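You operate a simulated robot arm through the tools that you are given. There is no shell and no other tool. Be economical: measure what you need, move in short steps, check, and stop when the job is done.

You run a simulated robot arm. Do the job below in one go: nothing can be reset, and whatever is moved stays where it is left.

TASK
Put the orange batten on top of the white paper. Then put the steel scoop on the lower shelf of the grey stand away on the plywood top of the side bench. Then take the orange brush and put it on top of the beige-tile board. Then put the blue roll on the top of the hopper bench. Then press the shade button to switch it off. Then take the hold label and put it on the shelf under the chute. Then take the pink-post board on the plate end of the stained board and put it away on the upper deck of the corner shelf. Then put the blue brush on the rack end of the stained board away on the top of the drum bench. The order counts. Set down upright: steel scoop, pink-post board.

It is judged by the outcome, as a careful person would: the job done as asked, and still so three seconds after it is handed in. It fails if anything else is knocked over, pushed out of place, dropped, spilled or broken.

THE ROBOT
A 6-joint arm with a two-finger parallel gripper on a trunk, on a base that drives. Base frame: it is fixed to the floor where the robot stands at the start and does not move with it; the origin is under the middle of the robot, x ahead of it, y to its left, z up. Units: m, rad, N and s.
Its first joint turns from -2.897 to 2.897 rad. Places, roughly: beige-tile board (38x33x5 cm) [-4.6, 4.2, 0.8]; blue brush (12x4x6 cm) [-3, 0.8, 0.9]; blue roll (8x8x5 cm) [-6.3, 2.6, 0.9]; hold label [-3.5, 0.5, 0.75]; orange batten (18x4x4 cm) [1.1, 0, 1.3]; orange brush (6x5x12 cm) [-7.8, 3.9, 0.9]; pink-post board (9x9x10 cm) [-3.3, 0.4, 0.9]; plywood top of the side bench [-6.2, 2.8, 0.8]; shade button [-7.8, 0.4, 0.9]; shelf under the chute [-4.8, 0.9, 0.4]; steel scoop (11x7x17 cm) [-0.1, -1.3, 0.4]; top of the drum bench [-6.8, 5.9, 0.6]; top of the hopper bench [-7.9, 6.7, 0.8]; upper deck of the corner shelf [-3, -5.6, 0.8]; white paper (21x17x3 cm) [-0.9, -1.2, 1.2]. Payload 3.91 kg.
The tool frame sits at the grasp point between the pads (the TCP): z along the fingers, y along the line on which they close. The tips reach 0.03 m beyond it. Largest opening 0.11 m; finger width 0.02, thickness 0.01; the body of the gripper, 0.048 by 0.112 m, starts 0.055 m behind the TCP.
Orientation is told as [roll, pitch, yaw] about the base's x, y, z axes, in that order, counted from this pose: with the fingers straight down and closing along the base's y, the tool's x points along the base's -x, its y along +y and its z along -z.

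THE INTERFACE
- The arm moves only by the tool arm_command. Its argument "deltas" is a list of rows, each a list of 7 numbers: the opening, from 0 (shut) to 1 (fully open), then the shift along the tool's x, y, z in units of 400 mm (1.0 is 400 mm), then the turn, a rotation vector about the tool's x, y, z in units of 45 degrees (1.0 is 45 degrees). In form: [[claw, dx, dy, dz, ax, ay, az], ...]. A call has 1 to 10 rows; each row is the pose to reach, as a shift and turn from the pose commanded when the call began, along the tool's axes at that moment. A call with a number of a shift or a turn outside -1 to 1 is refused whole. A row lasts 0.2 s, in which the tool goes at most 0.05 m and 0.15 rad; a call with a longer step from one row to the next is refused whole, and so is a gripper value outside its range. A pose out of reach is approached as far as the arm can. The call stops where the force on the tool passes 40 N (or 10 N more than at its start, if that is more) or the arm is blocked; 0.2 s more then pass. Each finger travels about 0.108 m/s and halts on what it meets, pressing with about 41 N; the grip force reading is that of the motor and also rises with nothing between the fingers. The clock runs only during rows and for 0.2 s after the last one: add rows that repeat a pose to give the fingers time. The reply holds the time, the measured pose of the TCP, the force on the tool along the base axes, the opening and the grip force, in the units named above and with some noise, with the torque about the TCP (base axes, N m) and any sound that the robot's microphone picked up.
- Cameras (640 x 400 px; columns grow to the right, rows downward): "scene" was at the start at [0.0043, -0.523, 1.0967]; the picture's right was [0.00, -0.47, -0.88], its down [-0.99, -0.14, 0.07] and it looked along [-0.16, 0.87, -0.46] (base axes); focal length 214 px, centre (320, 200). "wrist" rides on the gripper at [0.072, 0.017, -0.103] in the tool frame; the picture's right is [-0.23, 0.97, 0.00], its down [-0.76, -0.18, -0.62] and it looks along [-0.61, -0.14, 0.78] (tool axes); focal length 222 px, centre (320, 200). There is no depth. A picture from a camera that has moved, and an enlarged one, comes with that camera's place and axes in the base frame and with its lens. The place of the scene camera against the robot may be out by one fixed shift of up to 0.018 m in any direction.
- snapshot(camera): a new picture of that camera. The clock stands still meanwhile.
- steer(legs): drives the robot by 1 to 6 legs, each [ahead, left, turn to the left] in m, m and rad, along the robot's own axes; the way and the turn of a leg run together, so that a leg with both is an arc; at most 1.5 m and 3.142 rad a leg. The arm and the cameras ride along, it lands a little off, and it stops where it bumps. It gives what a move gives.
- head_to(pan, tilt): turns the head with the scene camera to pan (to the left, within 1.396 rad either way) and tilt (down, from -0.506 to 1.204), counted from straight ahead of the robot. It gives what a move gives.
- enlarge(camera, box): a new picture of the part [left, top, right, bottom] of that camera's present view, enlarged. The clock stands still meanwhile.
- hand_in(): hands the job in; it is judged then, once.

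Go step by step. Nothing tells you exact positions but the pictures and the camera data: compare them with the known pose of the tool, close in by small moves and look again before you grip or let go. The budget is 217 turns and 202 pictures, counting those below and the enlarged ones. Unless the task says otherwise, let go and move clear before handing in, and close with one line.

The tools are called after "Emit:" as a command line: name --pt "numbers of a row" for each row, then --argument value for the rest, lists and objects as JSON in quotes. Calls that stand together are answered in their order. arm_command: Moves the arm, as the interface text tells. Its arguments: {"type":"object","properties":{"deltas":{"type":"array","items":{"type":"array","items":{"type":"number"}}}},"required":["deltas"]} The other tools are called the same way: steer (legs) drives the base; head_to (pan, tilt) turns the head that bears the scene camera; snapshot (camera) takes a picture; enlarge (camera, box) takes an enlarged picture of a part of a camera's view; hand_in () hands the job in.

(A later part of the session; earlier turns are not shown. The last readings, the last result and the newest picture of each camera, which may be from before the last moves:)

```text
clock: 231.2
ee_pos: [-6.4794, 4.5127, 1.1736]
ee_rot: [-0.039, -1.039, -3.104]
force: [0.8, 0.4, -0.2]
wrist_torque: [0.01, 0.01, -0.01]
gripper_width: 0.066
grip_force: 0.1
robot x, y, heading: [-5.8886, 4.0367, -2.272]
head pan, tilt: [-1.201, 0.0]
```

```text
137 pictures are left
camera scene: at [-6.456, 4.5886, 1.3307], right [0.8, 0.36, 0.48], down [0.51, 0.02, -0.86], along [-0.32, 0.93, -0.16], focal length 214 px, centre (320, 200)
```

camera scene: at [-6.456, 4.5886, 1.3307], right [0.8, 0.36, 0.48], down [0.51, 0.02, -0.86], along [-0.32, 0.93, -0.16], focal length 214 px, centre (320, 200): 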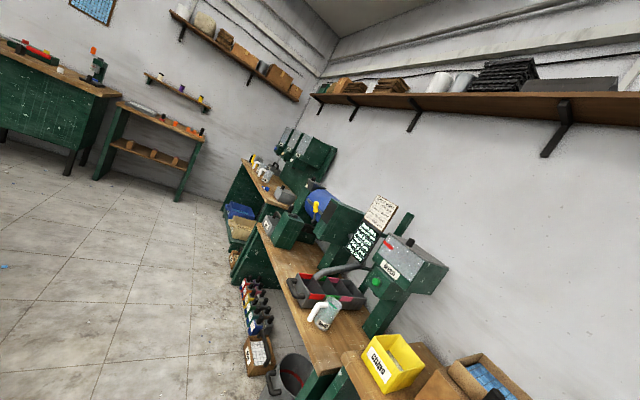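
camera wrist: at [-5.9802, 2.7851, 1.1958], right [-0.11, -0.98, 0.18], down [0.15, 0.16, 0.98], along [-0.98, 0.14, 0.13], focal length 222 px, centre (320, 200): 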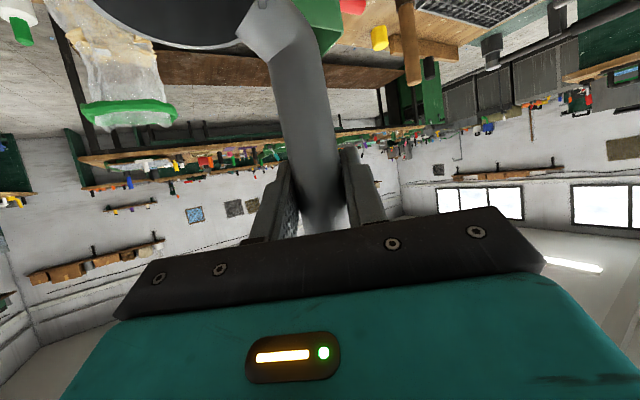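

The orange brush should be on the long table near pixel (275,180). Enlarging.

Emit:
head_to --pan 0.2 --tilt 0

Emit:
enlarge --camera "scene" --box '[200, 90, 400, 215]'

```text
clock: 232.8
ee_pos: [-6.4781, 4.5133, 1.1745]
ee_rot: [-0.04, -1.041, -3.103]
force: [0.1, 0.0, -0.2]
wrist_torque: [0.01, -0.02, 0.0]
gripper_width: 0.0662
grip_force: 0.0
robot x, y, heading: [-5.8953, 4.0369, -2.274]
head pan, tilt: [0.201, 0.0]
```

```text
3.20 times, centred on (300, 152) of scene
camera zoom: at [-6.5036, 4.4872, 1.3004], right [-0.17, 0.98, -0.08], down [0.51, 0.02, -0.86], along [-0.84, -0.19, -0.5], focal length 686 px, centre (384, 352)
```

zoom: 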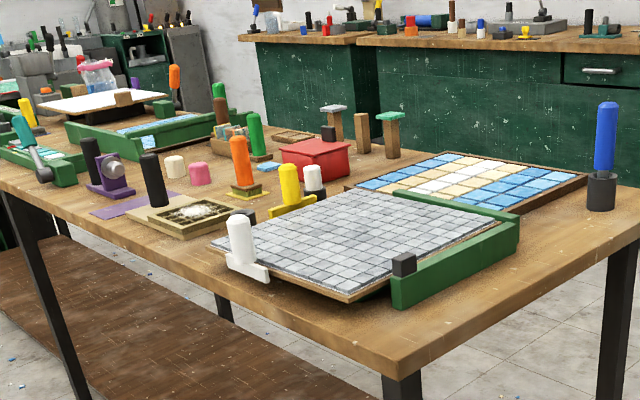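

The orange brush stands at about (-8.0,3.84) on the long table among others. I'll turn the tool to point straight down, then drive so it is near the brush.

Emit:
arm_command --pt "0.6 0.03 0 0.018 0 0.16 0" --pt "0.6 0.06 0 0.036 0 0.33 0" --pt "0.6 0.09 0 0.054 0 0.5 0" --pt "0.6 0.12 0 0.072 0 0.67 0" --pt "0.6 0.15 0 0.09 0 0.84 0" --pt "0.6 0.18 0 0.108 0 1.0 0"

Emit:
arm_command --pt "0.6 0 0 0 0 0.16 0" --pt "0.6 0 0 0 0 0.32 0"

Emit:
steer --legs '[[0.82, -0.5, 0]]'

Emit:
head_to --pan 0 --tilt -0.45

Emit:
snapshot --camera "scene"

```text
clock: 234.2
ee_pos: [-6.4793, 4.5146, 1.0898]
ee_rot: [-0.022, -0.254, -3.133]
force: [0.0, -0.4, 1.1]
wrist_torque: [0.02, 0.04, 0.03]
gripper_width: 0.0662
grip_force: 0.2
robot x, y, heading: [-5.8951, 4.033, -2.269]
head pan, tilt: [0.201, 0.0]
```

```text
clock: 234.8
ee_pos: [-6.4793, 4.5144, 1.0917]
ee_rot: [-0.022, -0.004, -3.138]
force: [-0.1, 1.1, 0.8]
wrist_torque: [0.03, 0.06, -0.02]
gripper_width: 0.0659
grip_force: 0.2
robot x, y, heading: [-5.894, 4.0402, -2.266]
head pan, tilt: [0.201, 0.0]
```

```text
clock: 239.7
ee_pos: [-7.3899, 4.2066, 1.0901]
ee_rot: [-0.021, -0.003, -3.127]
force: [0.2, 1.1, 0.2]
wrist_torque: [-0.01, -0.01, 0.0]
gripper_width: 0.0662
grip_force: 0.1
robot x, y, heading: [-6.7983, 3.7352, -2.26]
head pan, tilt: [0.201, 0.0]
```

```text
clock: 240.6
ee_pos: [-7.3904, 4.2068, 1.0902]
ee_rot: [-0.021, -0.001, -3.127]
force: [0.2, 0.9, 0.3]
wrist_torque: [0.0, -0.02, 0.0]
gripper_width: 0.0659
grip_force: 0.0
robot x, y, heading: [-6.8026, 3.7301, -2.263]
head pan, tilt: [0.0, -0.45]
```

```text
135 pictures are left
camera scene: at [-7.5417, 4.1977, 1.161], right [-0.01, 1.0, 0.02], down [0.9, 0.02, -0.44], along [-0.44, 0.01, -0.9], focal length 214 px, centre (320, 200)
```

scene: 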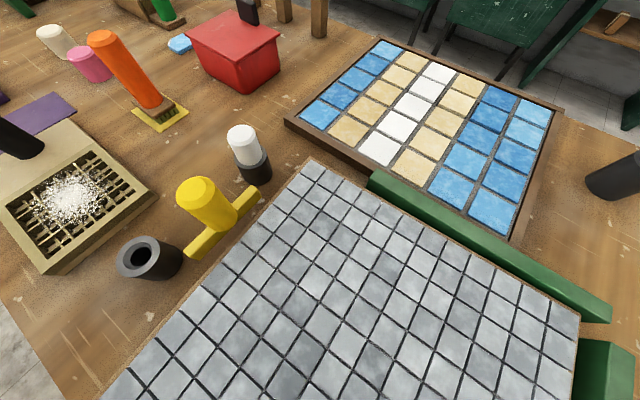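

The brush base is at about (-7.885,3.873), handle top near z 0.96. Driving the tool over it.

Emit:
steer --legs '[[0.57, -0.165, 0]]'

Emit:
head_to --pan 0 --tilt 0.3

Emit:
snapshot --camera "scene"

Emit:
snapshot --camera "wrist"

```text
clock: 244.0
ee_pos: [-7.8735, 3.8808, 1.0906]
ee_rot: [-0.02, -0.003, 3.143]
force: [-0.6, 0.3, -1.7]
wrist_torque: [0.02, 0.01, 0.02]
gripper_width: 0.066
grip_force: 0.1
robot x, y, heading: [-7.2917, 3.4007, -2.277]
head pan, tilt: [0.0, -0.45]
```

```text
clock: 245.1
ee_pos: [-7.8742, 3.8815, 1.09]
ee_rot: [-0.021, -0.002, 3.141]
force: [0.1, 0.8, -1.0]
wrist_torque: [0.0, 0.03, -0.01]
gripper_width: 0.0659
grip_force: 0.0
robot x, y, heading: [-7.2931, 3.4006, -2.272]
head pan, tilt: [0.0, 0.3]
```

```text
134 pictures are left
camera scene: at [-7.9612, 3.8745, 1.1376], right [0.0, 1.0, 0.02], down [0.96, -0.01, 0.29], along [0.29, 0.02, -0.96], focal length 214 px, centre (320, 200)
```

scene: 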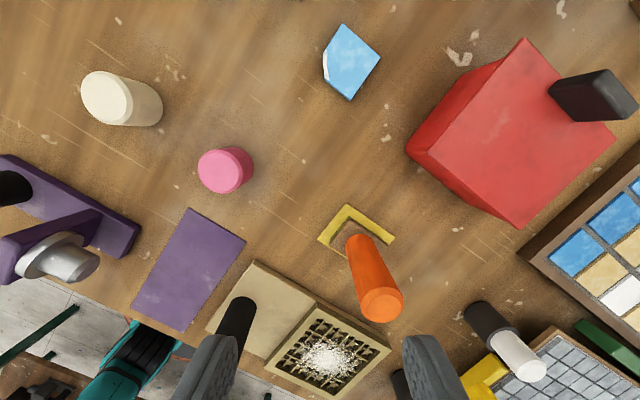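

```text
133 pictures are left
camera wrist: at [-7.8016, 3.8612, 1.1924], right [-0.23, -0.97, -0.02], down [-0.76, 0.17, 0.63], along [-0.61, 0.16, -0.78], focal length 222 px, centre (320, 200)
```

wrist: 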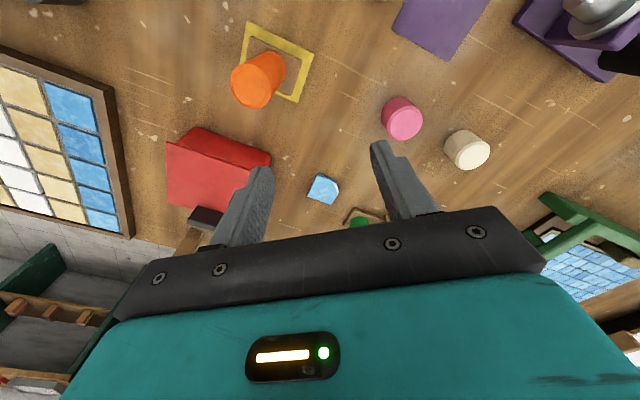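

The brush stands at about (-7.825,3.934), on a yellow mark. Aligning above it.

Emit:
arm_command --pt "0.6 0.061 -0.066 0 0 0 0" --pt "0.6 0.1225 -0.1325 0 0 0 0" --pt "0.6 0.1225 -0.1325 0 0 0 0"

Emit:
head_to --pan 0 --tilt 0.8

Emit:
snapshot --camera "scene"

Emit:
snapshot --camera "wrist"

```text
clock: 245.9
ee_pos: [-7.824, 3.9341, 1.0908]
ee_rot: [-0.019, -0.004, -3.143]
force: [-0.2, 0.3, 0.4]
wrist_torque: [-0.02, -0.02, -0.02]
gripper_width: 0.0659
grip_force: 0.1
robot x, y, heading: [-7.2892, 3.4016, -2.275]
head pan, tilt: [0.0, 0.3]
```

```text
clock: 246.8
ee_pos: [-7.8247, 3.9335, 1.0917]
ee_rot: [-0.022, -0.003, 3.142]
force: [-0.4, 0.2, 0.0]
wrist_torque: [-0.03, 0.0, -0.01]
gripper_width: 0.066
grip_force: 0.1
robot x, y, heading: [-7.2927, 3.4024, -2.27]
head pan, tilt: [0.0, 0.799]
```

```text
132 pictures are left
camera scene: at [-7.8683, 3.9268, 1.1506], right [0.0, 1.0, 0.02], down [0.7, -0.01, 0.71], along [0.71, 0.01, -0.7], focal length 214 px, centre (320, 200)
```

scene: 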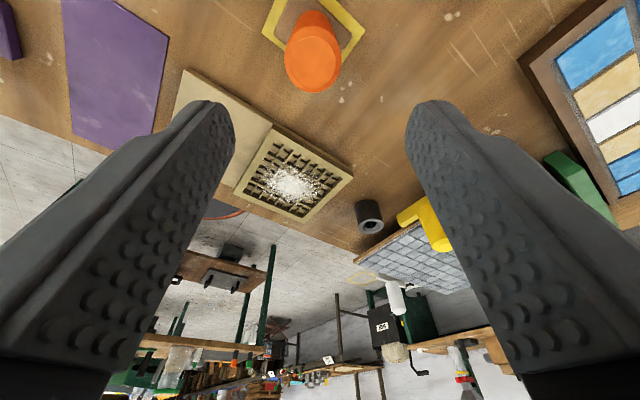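

```text
131 pictures are left
camera wrist: at [-7.7531, 3.9138, 1.1929], right [-0.23, -0.97, -0.02], down [-0.76, 0.17, 0.63], along [-0.61, 0.16, -0.78], focal length 222 px, centre (320, 200)
```

wrist: 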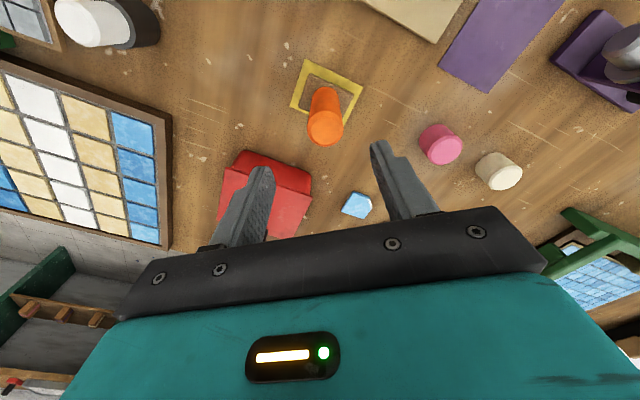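

Aligned to within a cm; shifting 8 mm and descending around the handle.

Emit:
arm_command --pt "0.6 -0.02 0.005 0.1 0 0 0" --pt "0.6 -0.02 0.005 0.2 0 0 0" --pt "0.6 -0.02 0.005 0.3 0 0 0" --pt "0.6 -0.02 0.005 0.3 0 0 0"

Emit:
snapshot --camera "scene"

Emit:
snapshot --camera "wrist"

```text
clock: 247.8
ee_pos: [-7.8311, 3.9363, 0.9715]
ee_rot: [-0.02, -0.002, 3.141]
force: [0.6, -0.4, 0.3]
wrist_torque: [0.0, -0.01, 0.03]
gripper_width: 0.066
grip_force: 0.1
robot x, y, heading: [-7.2908, 3.4036, -2.273]
head pan, tilt: [0.0, 0.799]
```

```text
130 pictures are left
camera scene: at [-7.8745, 3.9284, 1.0307], right [0.0, 1.0, 0.02], down [0.7, -0.01, 0.71], along [0.71, 0.01, -0.7], focal length 214 px, centre (320, 200)
```

scene: 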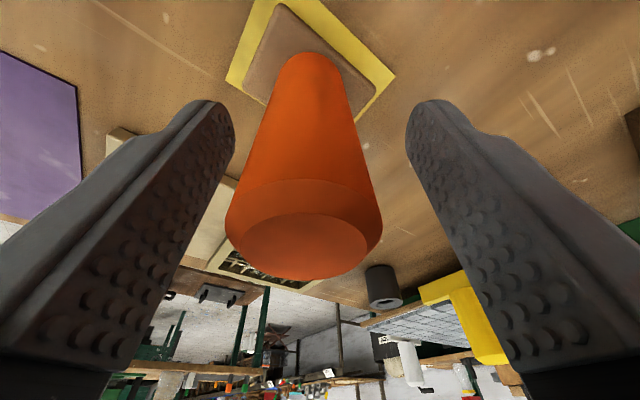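

```text
129 pictures are left
camera wrist: at [-7.7594, 3.9154, 1.0729], right [-0.23, -0.97, -0.02], down [-0.76, 0.16, 0.63], along [-0.61, 0.16, -0.78], focal length 222 px, centre (320, 200)
```

wrist: 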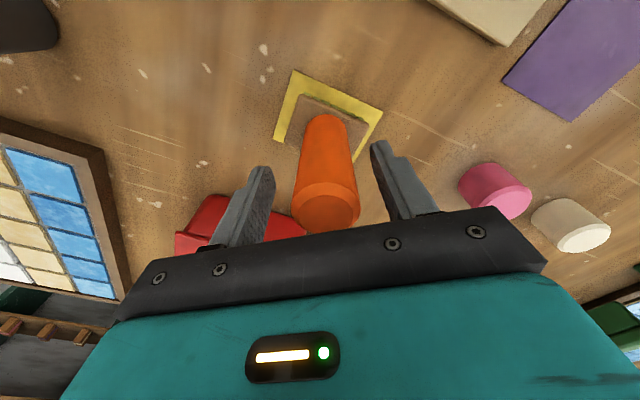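

Well centered. Descending 3.5 cm more and gripping.

Emit:
arm_command --pt "0.6 0 0.008 0.05 0 0 0" --pt "0.6 0 0.008 0.09 0 0 0" --pt "0.0 0 0.008 0.09 0 0 0" --pt "0.0 0 0.008 0.09 0 0 0" --pt "0.0 0 0.008 0.09 0 0 0"

Emit:
arm_command --pt "0 0 0 -0.08 0 0 0" --pt "0 0 0 -0.18 0 0 0" --pt "0 0 0 -0.28 0 0 0" --pt "0 0 0 -0.38 0 0 0" --pt "0 0 0 -0.45 0 0 0"

Emit:
snapshot --camera "wrist"

```text
clock: 248.5
ee_pos: [-7.833, 3.9312, 0.9416]
ee_rot: [-0.028, -0.01, -3.143]
force: [0.1, -4.7, 15.8]
wrist_torque: [-0.91, -0.03, 0.02]
gripper_width: 0.0333
grip_force: 26.0
robot x, y, heading: [-7.2919, 3.3989, -2.272]
head pan, tilt: [0.0, 0.799]
stopped in row 3: the force on the tool passed its limit at 48 N (the readings are from after the stop); the commanded pose is now the measured one
```

```text
clock: 249.7
ee_pos: [-7.8286, 3.9273, 1.1191]
ee_rot: [-0.026, -0.009, 3.141]
force: [-0.4, 0.6, -2.2]
wrist_torque: [-0.01, 0.04, 0.01]
gripper_width: 0.0328
grip_force: 40.8
robot x, y, heading: [-7.2911, 3.3984, -2.27]
head pan, tilt: [0.0, 0.799]
```

```text
128 pictures are left
camera wrist: at [-7.7566, 3.9077, 1.2208], right [-0.23, -0.97, -0.02], down [-0.76, 0.16, 0.63], along [-0.61, 0.16, -0.77], focal length 222 px, centre (320, 200)
```

wrist: 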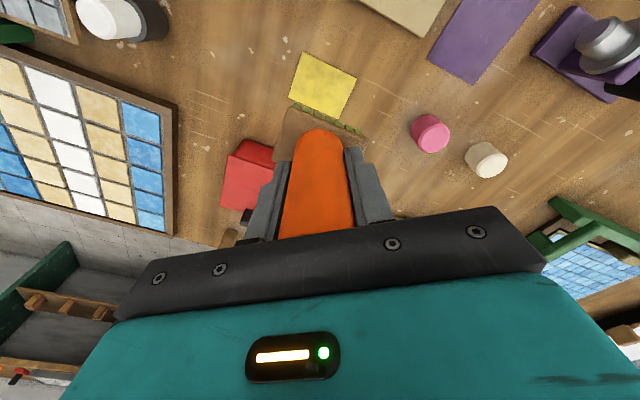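

The orange brush is held. I'll drive back around toward the beige-tile board near (-4.6,4.2).

Emit:
steer --legs '[[-1.37, 0.65, 0]]'

Emit:
head_to --pan -1.3 --tilt 0.3

Emit:
snapshot --camera "scene"

```text
refused: leg 1 is longer than a leg can be; nothing moved
```

```text
clock: 251.2
ee_pos: [-7.8292, 3.9291, 1.1196]
ee_rot: [-0.028, -0.008, 3.14]
force: [0.0, 0.3, -1.8]
wrist_torque: [-0.01, 0.02, 0.0]
gripper_width: 0.0329
grip_force: 40.7
robot x, y, heading: [-7.2909, 3.3981, -2.275]
head pan, tilt: [-1.3, 0.3]
```

```text
127 pictures are left
camera scene: at [-7.9157, 4.0095, 1.2373], right [0.01, 0.24, 0.97], down [0.96, -0.29, 0.06], along [0.29, 0.93, -0.23], focal length 214 px, centre (320, 200)
```

scene: 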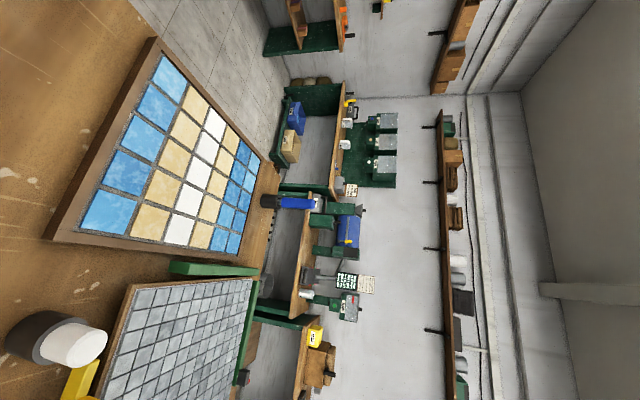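

Emit:
steer --legs '[[-0.69, 0.33, 0], [-0.68, 0.33, 0]]'

Emit:
head_to --pan -1.2 --tilt 0.6

Emit:
snapshot --camera "scene"

```text
clock: 259.0
ee_pos: [-6.4282, 4.5607, 1.1189]
ee_rot: [-0.029, -0.01, 3.131]
force: [0.2, 0.3, -1.8]
wrist_torque: [0.01, -0.02, 0.0]
gripper_width: 0.0329
grip_force: 40.6
robot x, y, heading: [-5.8979, 4.027, -2.286]
head pan, tilt: [-1.3, 0.3]
```

```text
clock: 259.8
ee_pos: [-6.4271, 4.5604, 1.1188]
ee_rot: [-0.027, -0.008, 3.131]
force: [0.5, 0.9, -1.3]
wrist_torque: [0.01, -0.03, 0.02]
gripper_width: 0.033
grip_force: 40.7
robot x, y, heading: [-5.8916, 4.0248, -2.286]
head pan, tilt: [-1.201, 0.6]
```

```text
126 pictures are left
camera scene: at [-6.4863, 4.6354, 1.2301], right [0.01, 0.34, 0.94], down [0.82, -0.54, 0.18], along [0.57, 0.77, -0.28], focal length 214 px, centre (320, 200)
```

scene: 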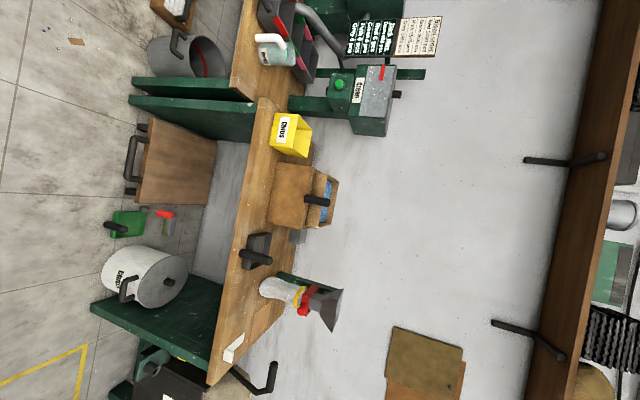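

The board isn't in view from here; I'll move to open floor at (-5.2,3.5) and turn the arm north-east.

Emit:
steer --legs '[[-0.05, 0.87, 0], [0, 0, -1.2]]'

Emit:
head_to --pan -0.9 --tilt 0.3

Emit:
snapshot --camera "scene"

```text
clock: 267.5
ee_pos: [-4.8939, 4.185, 1.1189]
ee_rot: [-0.027, -0.01, 1.931]
force: [-0.1, -0.6, -1.5]
wrist_torque: [-0.01, 0.03, 0.01]
gripper_width: 0.0332
grip_force: 41.2
robot x, y, heading: [-5.1969, 3.494, 2.797]
head pan, tilt: [-1.201, 0.6]
```

```text
clock: 268.3
ee_pos: [-4.8929, 4.1844, 1.1182]
ee_rot: [-0.028, -0.008, 1.93]
force: [0.8, 0.3, -1.9]
wrist_torque: [0.02, 0.02, 0.0]
gripper_width: 0.0328
grip_force: 40.6
robot x, y, heading: [-5.1983, 3.4993, 2.798]
head pan, tilt: [-0.901, 0.3]
```

```text
125 pictures are left
camera scene: at [-4.8605, 4.2812, 1.2041], right [0.56, 0.2, 0.8], down [0.11, -0.98, 0.17], along [0.82, 0.0, -0.57], focal length 214 px, centre (320, 200)
```

scene: 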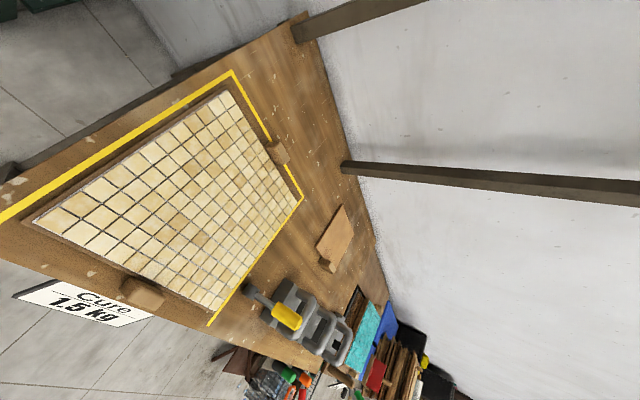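

Found the beige-tile board: center ≈(-4.59,4.23), top ≈0.755. I'll shift the base so the brush hangs over it.

Emit:
steer --legs '[[-0.264, -0.094, 0]]'

Emit:
head_to --pan 0 --tilt 0.1

Emit:
snapshot --camera "scene"

Emit:
snapshot --camera "wrist"

```text
clock: 270.2
ee_pos: [-4.6141, 4.1869, 1.119]
ee_rot: [-0.029, -0.008, 1.926]
force: [-0.2, -0.5, -0.7]
wrist_torque: [0.04, 0.0, 0.0]
gripper_width: 0.0327
grip_force: 41.5
robot x, y, heading: [-4.9205, 3.4987, 2.797]
head pan, tilt: [-0.901, 0.3]
```

```text
clock: 271.4
ee_pos: [-4.6134, 4.1876, 1.1188]
ee_rot: [-0.029, -0.008, 1.925]
force: [0.1, -0.3, -2.0]
wrist_torque: [0.01, 0.01, 0.0]
gripper_width: 0.0328
grip_force: 40.8
robot x, y, heading: [-4.9208, 3.4984, 2.794]
head pan, tilt: [0.0, 0.099]
```

```text
124 pictures are left
camera scene: at [-4.6552, 4.2761, 1.1682], right [0.94, 0.35, 0.03], down [0.35, -0.93, 0.09], along [0.06, -0.07, -1.0], focal length 214 px, centre (320, 200)
```

scene: 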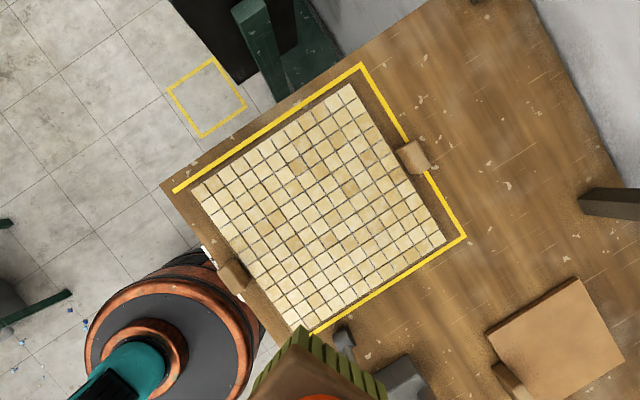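

```text
123 pictures are left
camera wrist: at [-4.6074, 4.1115, 1.2206], right [-0.99, -0.13, -0.02], down [-0.11, 0.76, 0.63], along [-0.06, 0.63, -0.77], focal length 222 px, centre (320, 200)
```

wrist: 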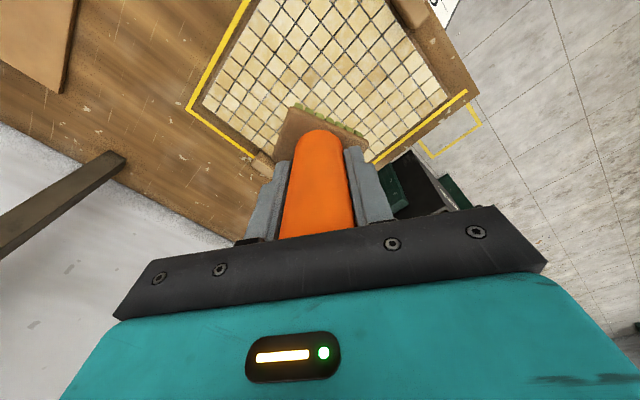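

Board center ≈(-4.625,4.23). Shifting and lowering most of the way.

Emit:
arm_command --pt "0 -0.1 -0.02 0.05 0 0 0" --pt "0 -0.107 -0.021 0.15 0 0 0" --pt "0 -0.107 -0.021 0.25 0 0 0" --pt "0 -0.107 -0.021 0.35 0 0 0" --pt "0 -0.107 -0.021 0.45 0 0 0" --pt "0 -0.107 -0.021 0.45 0 0 0"

Emit:
snapshot --camera "wrist"

Emit:
snapshot --camera "scene"

```text
clock: 272.8
ee_pos: [-4.6167, 4.2325, 0.9398]
ee_rot: [-0.027, -0.008, 1.927]
force: [0.4, 1.1, -1.1]
wrist_torque: [0.07, 0.0, -0.01]
gripper_width: 0.0327
grip_force: 40.5
robot x, y, heading: [-4.9147, 3.5005, 2.79]
head pan, tilt: [0.0, 0.099]
```

```text
122 pictures are left
camera wrist: at [-4.6113, 4.1562, 1.0414], right [-0.99, -0.13, -0.02], down [-0.11, 0.76, 0.63], along [-0.06, 0.63, -0.77], focal length 222 px, centre (320, 200)
```

wrist: 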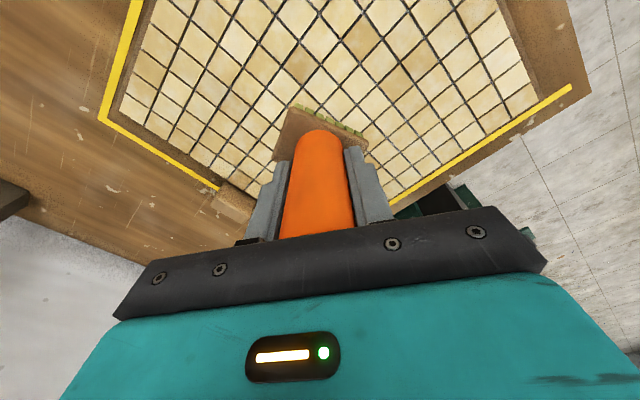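

```text
121 pictures are left
camera scene: at [-4.6592, 4.3207, 0.989], right [0.94, 0.35, 0.03], down [0.35, -0.93, 0.09], along [0.06, -0.08, -1.0], focal length 214 px, centre (320, 200)
```

scene: 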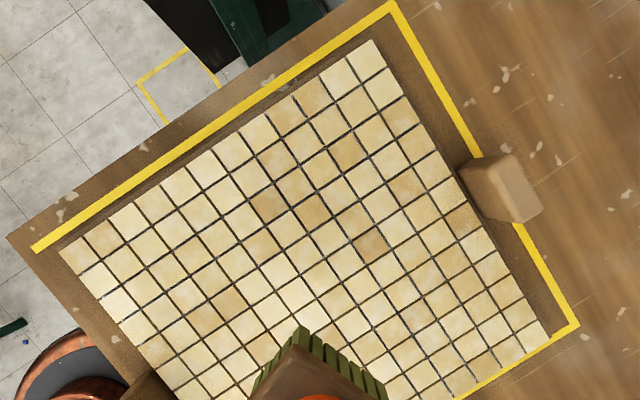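

Over the board's middle. Lowering to contact.

Emit:
arm_command --pt "0 0 0 0.05 0 0 0" --pt "0 0 0 0.08 0 0 0" --pt "0 0 0 0.09 0 0 0" --pt "0 0 0 0.1 0 0 0" --pt "0 0 0 0.11 0 0 0" --pt "0 0 0 0.12 0 0 0" --pt "0 0 0 0.13 0 0 0" --pt "0 0 0 0.14 0 0 0" --pt "0 0 0 0.15 0 0 0" --pt "0 0 0 0.16 0 0 0"

```text
clock: 275.0
ee_pos: [-4.6156, 4.2345, 0.8762]
ee_rot: [-0.027, -0.01, 1.927]
force: [0.1, 0.7, -1.6]
wrist_torque: [0.01, -0.01, -0.01]
gripper_width: 0.0329
grip_force: 41.1
robot x, y, heading: [-4.919, 3.4985, 2.792]
head pan, tilt: [0.0, 0.099]
```

Emit:
arm_command --pt "0 0 0 0.008 0 0 0" --pt "0 0 0 0.016 0 0 0" --pt "0 0 0 0.024 0 0 0" --pt "0 0 0 0.032 0 0 0" --pt "0 0 0 0.04 0 0 0" --pt "0 0 0 0.048 0 0 0" --pt "0 0 0 0.056 0 0 0" --pt "0 0 0 0.064 0 0 0" --pt "0 0 0 0.072 0 0 0" --pt "0 0 0 0.08 0 0 0"

Emit:
snapshot --camera "wrist"

```text
clock: 276.6
ee_pos: [-4.6159, 4.2345, 0.8602]
ee_rot: [-0.033, -0.016, 1.926]
force: [0.4, -0.6, 9.4]
wrist_torque: [-0.23, 0.42, 0.04]
gripper_width: 0.033
grip_force: 40.8
robot x, y, heading: [-4.9176, 3.5026, 2.801]
head pan, tilt: [0.0, 0.099]
stopped in row 7: the force on the tool passed its limit at 45 N (the readings are from after the stop); the commanded pose is now the measured one
```

```text
120 pictures are left
camera wrist: at [-4.6093, 4.1585, 0.9614], right [-0.99, -0.13, -0.03], down [-0.12, 0.76, 0.64], along [-0.06, 0.64, -0.77], focal length 222 px, centre (320, 200)
```

wrist: 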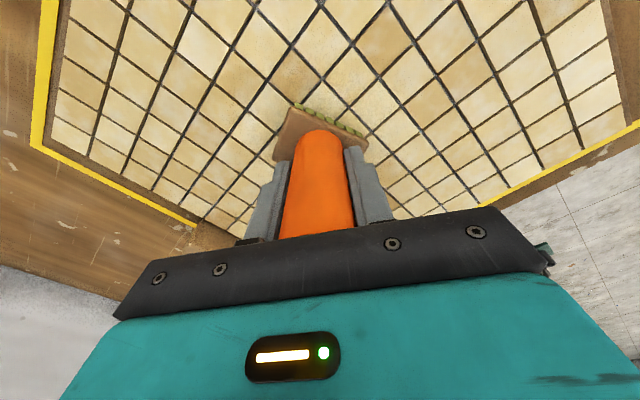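

Contact. Releasing and rising.

Emit:
arm_command --pt "0.35 0 0 0 0 0 0" --pt "0.6 0 0 0 0 0 0" --pt "0.6 0 0 0 0 0 0" --pt "0.6 0 0 -0.1 0 0 0" --pt "0.6 0 0 -0.2 0 0 0" --pt "0.6 0 0 -0.3 0 0 0" --pt "0.6 0 0 -0.4 0 0 0" --pt "0.6 0 0 -0.5 0 0 0" --pt "0.6 0 0 -0.55 0 0 0"

Emit:
snapshot --camera "wrist"

```text
clock: 278.6
ee_pos: [-4.6202, 4.2303, 1.0803]
ee_rot: [-0.032, -0.014, 1.927]
force: [0.4, -0.6, 0.3]
wrist_torque: [-0.01, 0.01, 0.05]
gripper_width: 0.066
grip_force: 0.1
robot x, y, heading: [-4.922, 3.5025, 2.797]
head pan, tilt: [0.0, 0.099]
```

```text
119 pictures are left
camera wrist: at [-4.6135, 4.1535, 1.1808], right [-0.99, -0.13, -0.03], down [-0.11, 0.76, 0.64], along [-0.06, 0.64, -0.77], focal length 222 px, centre (320, 200)
```

wrist: 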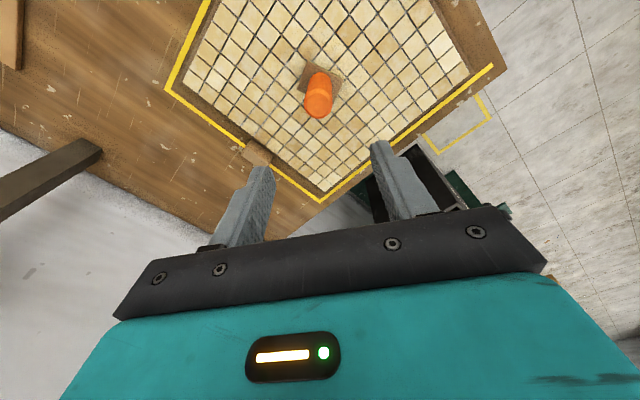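

The orange brush stands on the tiles. Next the blue roll on the side bench: I'll retract and raise the arm, then drive beside it.

Emit:
arm_command --pt "0.95 0.06 0.056 -0.08 0 0 0" --pt "0.95 0.12 0.112 -0.16 0 0 0" --pt "0.95 0.183 0.17 -0.25 0 0 0"

Emit:
steer --legs '[[0, 0.373, 0], [0, 0, 1.34], [1.206, -0.076, 0]]'

Emit:
head_to --pan 0 --tilt 0.3

Emit:
snapshot --camera "scene"

Emit:
snapshot --camera "wrist"

```text
clock: 279.4
ee_pos: [-4.6631, 4.1366, 1.177]
ee_rot: [-0.029, -0.012, 1.927]
force: [-0.4, -0.2, -1.5]
wrist_torque: [-0.08, -0.01, -0.01]
gripper_width: 0.1048
grip_force: 0.0
robot x, y, heading: [-4.9199, 3.4984, 2.796]
head pan, tilt: [0.0, 0.099]
```

```text
clock: 290.9
ee_pos: [-6.3235, 2.5411, 1.177]
ee_rot: [-0.032, -0.014, -2.991]
force: [0.7, -0.1, -0.1]
wrist_torque: [-0.02, 0.01, -0.01]
gripper_width: 0.1046
grip_force: 0.2
robot x, y, heading: [-5.753, 2.1582, -2.124]
head pan, tilt: [0.0, 0.099]
```

```text
clock: 291.6
ee_pos: [-6.3236, 2.5404, 1.1784]
ee_rot: [-0.031, -0.014, -2.993]
force: [-0.1, -0.2, 1.0]
wrist_torque: [0.01, 0.0, 0.0]
gripper_width: 0.1044
grip_force: 0.0
robot x, y, heading: [-5.7509, 2.1612, -2.12]
head pan, tilt: [0.0, 0.3]
```

```text
118 pictures are left
camera scene: at [-6.4101, 2.5225, 1.2252], right [-0.15, 0.99, 0.03], down [0.95, 0.13, 0.28], along [0.27, 0.07, -0.96], focal length 214 px, centre (320, 200)
```

scene: 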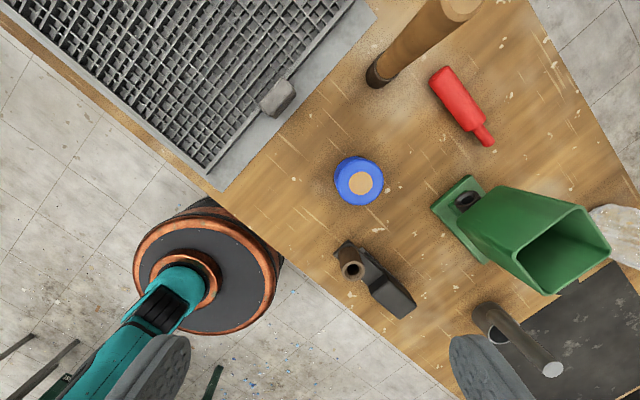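

```text
117 pictures are left
camera wrist: at [-6.2487, 2.5319, 1.2782], right [-0.08, -1.0, -0.03], down [-0.77, 0.04, 0.64], along [-0.64, 0.07, -0.77], focal length 222 px, centre (320, 200)
```

wrist: 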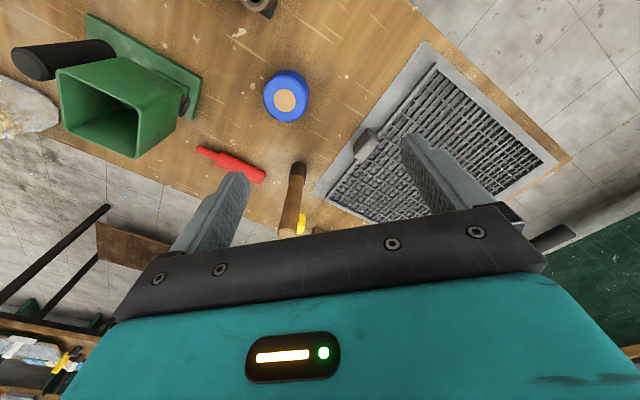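

The roll is at (-6.352,2.607), with a standing hammer 16 cm behind it. I'll move over it and turn the tool a quarter so the camera head points away from the hammer.

Emit:
arm_command --pt "0.95 -0.011 -0.044 0 0 0 -0.18" --pt "0.95 -0.022 -0.088 0 0 0 -0.36" --pt "0.95 -0.033 -0.132 0 0 0 -0.54" --pt "0.95 -0.0445 -0.176 0 0 0 -0.72" --pt "0.95 -0.0445 -0.176 0 0 0 -0.9" --pt "0.95 -0.0445 -0.176 0 0 0 -1.0"

Emit:
arm_command --pt "0.95 0 0 0 0 0 -0.18" --pt "0.95 0 0 0 0 0 -0.36" --pt "0.95 0 0 0 0 0 -0.54" --pt "0.95 0 0 0 0 0 -0.72" --pt "0.95 0 0 0 0 0 -0.8"

Emit:
snapshot --camera "scene"

Emit:
snapshot --camera "wrist"

```text
clock: 293.0
ee_pos: [-6.352, 2.6079, 1.1789]
ee_rot: [-0.033, 0.013, -2.207]
force: [0.7, 0.1, 0.4]
wrist_torque: [-0.01, -0.01, -0.01]
gripper_width: 0.1047
grip_force: 0.1
robot x, y, heading: [-5.752, 2.1578, -2.126]
head pan, tilt: [0.0, 0.3]
```

```text
clock: 294.2
ee_pos: [-6.3533, 2.6101, 1.1792]
ee_rot: [-0.021, 0.03, -1.576]
force: [0.6, 0.4, -0.3]
wrist_torque: [-0.01, -0.01, -0.03]
gripper_width: 0.1045
grip_force: 0.1
robot x, y, heading: [-5.7508, 2.1537, -2.128]
head pan, tilt: [0.0, 0.3]
```

```text
116 pictures are left
camera scene: at [-6.3581, 2.5201, 1.2244], right [-1.0, 0.01, 0.02], down [0.01, 0.95, 0.32], along [-0.02, 0.32, -0.95], focal length 214 px, centre (320, 200)
```

scene: 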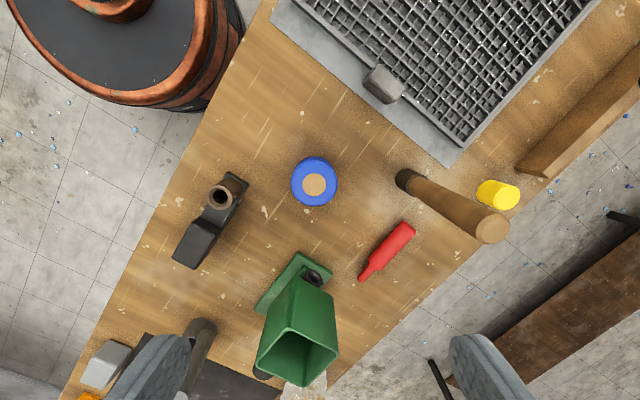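

```text
115 pictures are left
camera wrist: at [-6.3343, 2.6777, 1.2842], right [0.97, -0.23, -0.02], down [-0.17, -0.78, 0.6], along [-0.16, -0.58, -0.8], focal length 222 px, centre (320, 200)
```

wrist: 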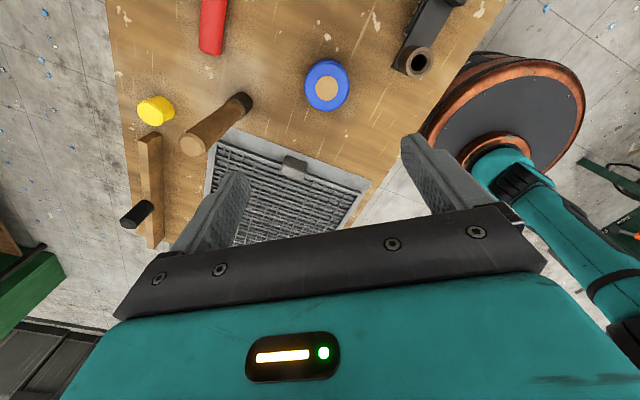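

Centered above the roll. Descending in stages.

Emit:
arm_command --pt "0.95 0 0 0.1 0 0 0" --pt "0.95 0 0 0.2 0 0 0" --pt "0.95 0 0 0.3 0 0 0" --pt "0.95 0 0 0.4 0 0 0" --pt "0.95 0 0 0.5 0 0 0" --pt "0.95 0 0 0.5 0 0 0"

Emit:
head_to --pan 0 --tilt 0.7

Emit:
snapshot --camera "scene"

Emit:
snapshot --camera "wrist"

```text
clock: 295.6
ee_pos: [-6.3569, 2.6154, 0.982]
ee_rot: [-0.019, 0.031, -1.58]
force: [-0.6, 0.5, 0.8]
wrist_torque: [0.0, 0.02, -0.01]
gripper_width: 0.1044
grip_force: 0.0
robot x, y, heading: [-5.7548, 2.1539, -2.125]
head pan, tilt: [0.0, 0.3]
```

```text
clock: 296.5
ee_pos: [-6.3562, 2.6147, 0.983]
ee_rot: [-0.019, 0.03, -1.581]
force: [0.4, 0.3, -0.2]
wrist_torque: [-0.04, 0.03, 0.03]
gripper_width: 0.1044
grip_force: 0.1
robot x, y, heading: [-5.7542, 2.1584, -2.125]
head pan, tilt: [0.0, 0.7]
```

```text
114 pictures are left
camera scene: at [-6.3611, 2.562, 1.0363], right [-1.0, 0.01, 0.02], down [0.02, 0.75, 0.67], along [-0.01, 0.67, -0.75], focal length 214 px, centre (320, 200)
```

scene: 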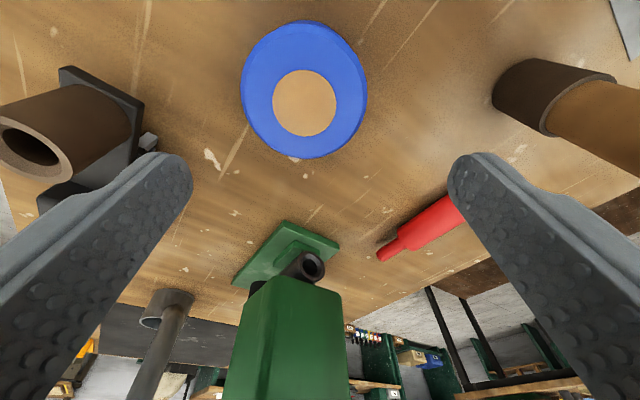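

```text
113 pictures are left
camera wrist: at [-6.3375, 2.6838, 1.0868], right [0.97, -0.23, -0.02], down [-0.17, -0.78, 0.6], along [-0.16, -0.58, -0.8], focal length 222 px, centre (320, 200)
```

wrist: 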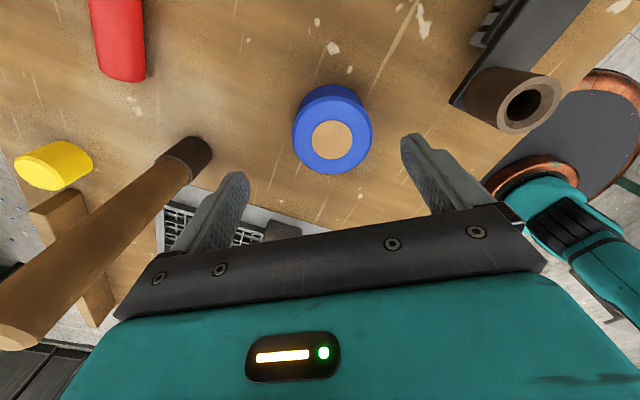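

Slight correction (5–12 mm), then down to z≈0.881 and grip.

Emit:
arm_command --pt "0.95 -0.03 0.018 0.08 0 0 0" --pt "0.95 -0.03 0.018 0.17 0 0 0" --pt "0.95 -0.03 0.018 0.25 0 0 0" --pt "0.95 -0.03 0.018 0.25 0 0 0"

Emit:
snapshot --camera "scene"

```text
clock: 297.5
ee_pos: [-6.35, 2.6051, 0.882]
ee_rot: [-0.02, 0.033, -1.579]
force: [-1.1, 2.3, 23.7]
wrist_torque: [-0.17, -1.36, 0.15]
gripper_width: 0.1039
grip_force: 0.2
robot x, y, heading: [-5.7546, 2.1552, -2.124]
head pan, tilt: [0.0, 0.7]
```

```text
112 pictures are left
camera scene: at [-6.3548, 2.5517, 0.9353], right [-1.0, 0.01, 0.02], down [0.02, 0.74, 0.67], along [-0.01, 0.67, -0.74], focal length 214 px, centre (320, 200)
```

scene: 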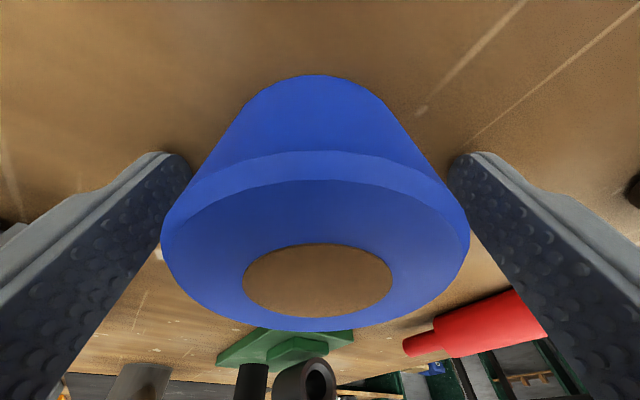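

A fingertip brushes the table; raise 5 mm and close.

Emit:
arm_command --pt "0.95 0 0 -0.015 0 0 0" --pt "0.5 0 0 -0.015 0 0 0" --pt "0.3 0 0 -0.015 0 0 0" --pt "0.3 0 0 -0.015 0 0 0" --pt "0.3 0 0 -0.015 0 0 0"

Emit:
arm_command --pt "0.3 0 0 -0.1 0 0 0" --pt "0.3 0 0 -0.2 0 0 0" --pt "0.3 0 0 -0.3 0 0 0" --pt "0.3 0 0 -0.4 0 0 0" --pt "0.3 0 0 -0.5 0 0 0" --pt "0.3 0 0 -0.6 0 0 0" --pt "0.3 0 0 -0.7 0 0 0"

Emit:
snapshot --camera "wrist"

```text
clock: 298.7
ee_pos: [-6.3512, 2.6036, 0.8848]
ee_rot: [-0.019, 0.029, -1.58]
force: [0.1, 0.1, -0.8]
wrist_torque: [0.0, 0.03, 0.01]
gripper_width: 0.0713
grip_force: 40.8
robot x, y, heading: [-5.7523, 2.1568, -2.124]
head pan, tilt: [0.0, 0.7]
```

```text
clock: 300.3
ee_pos: [-6.3458, 2.5961, 1.1658]
ee_rot: [-0.019, 0.028, -1.579]
force: [-0.3, 0.4, -1.9]
wrist_torque: [-0.02, -0.02, -0.03]
gripper_width: 0.0712
grip_force: 40.9
robot x, y, heading: [-5.7512, 2.1569, -2.125]
head pan, tilt: [0.0, 0.7]
```

```text
111 pictures are left
camera wrist: at [-6.3266, 2.6643, 1.2698], right [0.97, -0.23, -0.02], down [-0.17, -0.78, 0.6], along [-0.16, -0.58, -0.8], focal length 222 px, centre (320, 200)
```

wrist: 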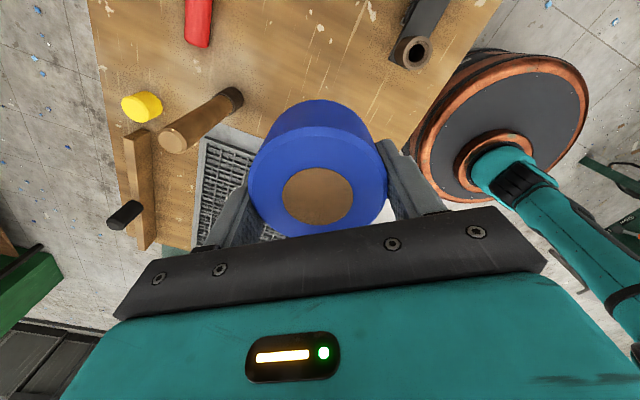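

The roll is held. Driving out around the bench and along the north benches toward the hopper bench.

Emit:
steer --legs '[[-1.212, 0.073, 0], [-0.344, -1.153, 0], [-0.144, -0.765, 0], [-0.144, -0.765, 0]]'

Emit:
head_to --pan -0.9 --tilt -0.4

Emit:
snapshot --camera "scene"

Emit:
head_to --pan -1.3 --tilt 0.5

Emit:
snapshot --camera "scene"

```text
clock: 319.6
ee_pos: [-7.5084, 5.5807, 1.1649]
ee_rot: [-0.02, 0.029, -1.609]
force: [-0.3, 0.5, -1.8]
wrist_torque: [0.02, 0.01, -0.01]
gripper_width: 0.071
grip_force: 41.5
robot x, y, heading: [-6.9289, 5.1275, -2.15]
head pan, tilt: [0.0, 0.7]
```

```text
clock: 320.9
ee_pos: [-7.5082, 5.5804, 1.165]
ee_rot: [-0.019, 0.032, -1.609]
force: [0.5, 0.6, -1.4]
wrist_torque: [-0.03, -0.03, 0.01]
gripper_width: 0.0709
grip_force: 41.0
robot x, y, heading: [-6.9302, 5.1288, -2.149]
head pan, tilt: [-0.901, -0.4]
```

```text
110 pictures are left
camera scene: at [-7.5741, 5.4316, 1.257], right [-0.61, 0.0, 0.79], down [-0.28, 0.94, -0.21], along [-0.75, -0.35, -0.57], focal length 214 px, centre (320, 200)
```

scene: 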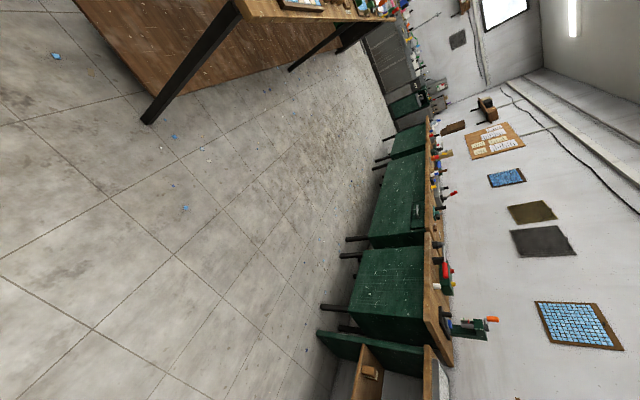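

```text
clock: 322.1
ee_pos: [-7.5082, 5.5803, 1.1664]
ee_rot: [-0.019, 0.031, -1.607]
force: [-0.3, -0.1, -1.5]
wrist_torque: [0.01, 0.0, 0.03]
gripper_width: 0.0709
grip_force: 40.9
robot x, y, heading: [-6.9271, 5.1246, -2.149]
head pan, tilt: [-1.3, 0.499]
```

```text
109 pictures are left
camera scene: at [-7.6012, 5.511, 1.281], right [-0.25, -0.02, 0.97], down [0.49, 0.86, 0.14], along [-0.83, 0.51, -0.21], focal length 214 px, centre (320, 200)
```

scene: 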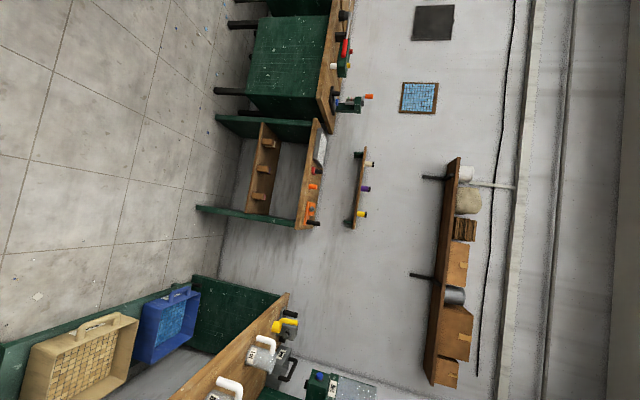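

The hopper bench lies further along on the right. I'll move on in front of it, keeping some distance, and turn the arm toward it.

Emit:
steer --legs '[[0.19, -1.38, 0], [0, 0, -1.4]]'

Emit:
head_to --pan -1.2 --tilt 0.3

Emit:
snapshot --camera "scene"

```text
clock: 332.4
ee_pos: [-7.7924, 6.3442, 1.1648]
ee_rot: [-0.018, 0.029, -3.03]
force: [0.2, 0.8, -2.4]
wrist_torque: [-0.01, -0.01, 0.0]
gripper_width: 0.071
grip_force: 41.2
robot x, y, heading: [-8.1584, 5.7015, 2.708]
head pan, tilt: [-1.3, 0.499]
```

```text
clock: 333.1
ee_pos: [-7.7926, 6.3436, 1.166]
ee_rot: [-0.02, 0.03, -3.032]
force: [-0.3, -0.2, -1.6]
wrist_torque: [-0.01, 0.02, 0.02]
gripper_width: 0.0711
grip_force: 40.5
robot x, y, heading: [-8.1566, 5.7053, 2.709]
head pan, tilt: [-1.201, 0.3]
```

```text
108 pictures are left
camera scene: at [-7.8917, 6.4138, 1.2711], right [-0.07, 0.34, 0.94], down [0.98, -0.17, 0.13], along [0.2, 0.93, -0.32], focal length 214 px, centre (320, 200)
```

scene: 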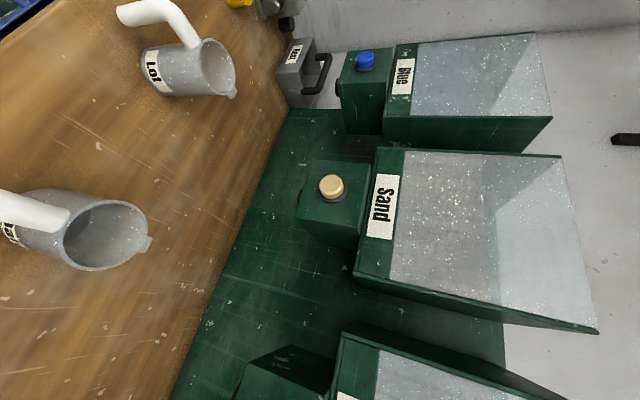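

I'm over the hopper bench's edge. Looking straight down to find a free spot between the mugs.

Emit:
head_to --pan -0.3 --tilt 0.1

Emit:
snapshot --camera "scene"

Emit:
snapshot --camera "wrist"

```text
clock: 334.3
ee_pos: [-7.7933, 6.343, 1.1657]
ee_rot: [-0.018, 0.03, -3.031]
force: [0.5, 0.0, -1.8]
wrist_torque: [-0.02, 0.02, -0.01]
gripper_width: 0.0709
grip_force: 41.2
robot x, y, heading: [-8.1579, 5.7035, 2.711]
head pan, tilt: [-0.3, 0.099]
```

```text
107 pictures are left
camera scene: at [-7.9022, 6.3535, 1.2153], right [-0.11, 0.94, 0.31], down [0.99, 0.08, 0.12], along [0.09, 0.32, -0.94], focal length 214 px, centre (320, 200)
```

scene: 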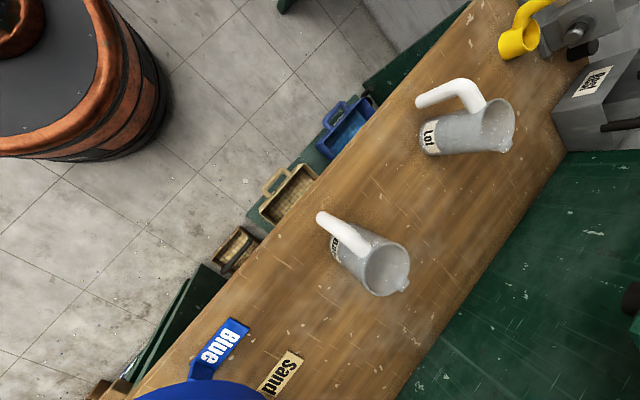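

```text
106 pictures are left
camera wrist: at [-7.7221, 6.3324, 1.2698], right [-0.12, -0.99, -0.02], down [-0.79, 0.08, 0.6], along [-0.6, 0.09, -0.8], focal length 222 px, centre (320, 200)
```

wrist: 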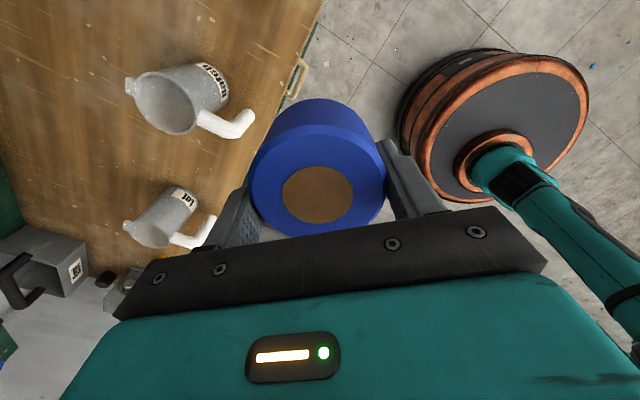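

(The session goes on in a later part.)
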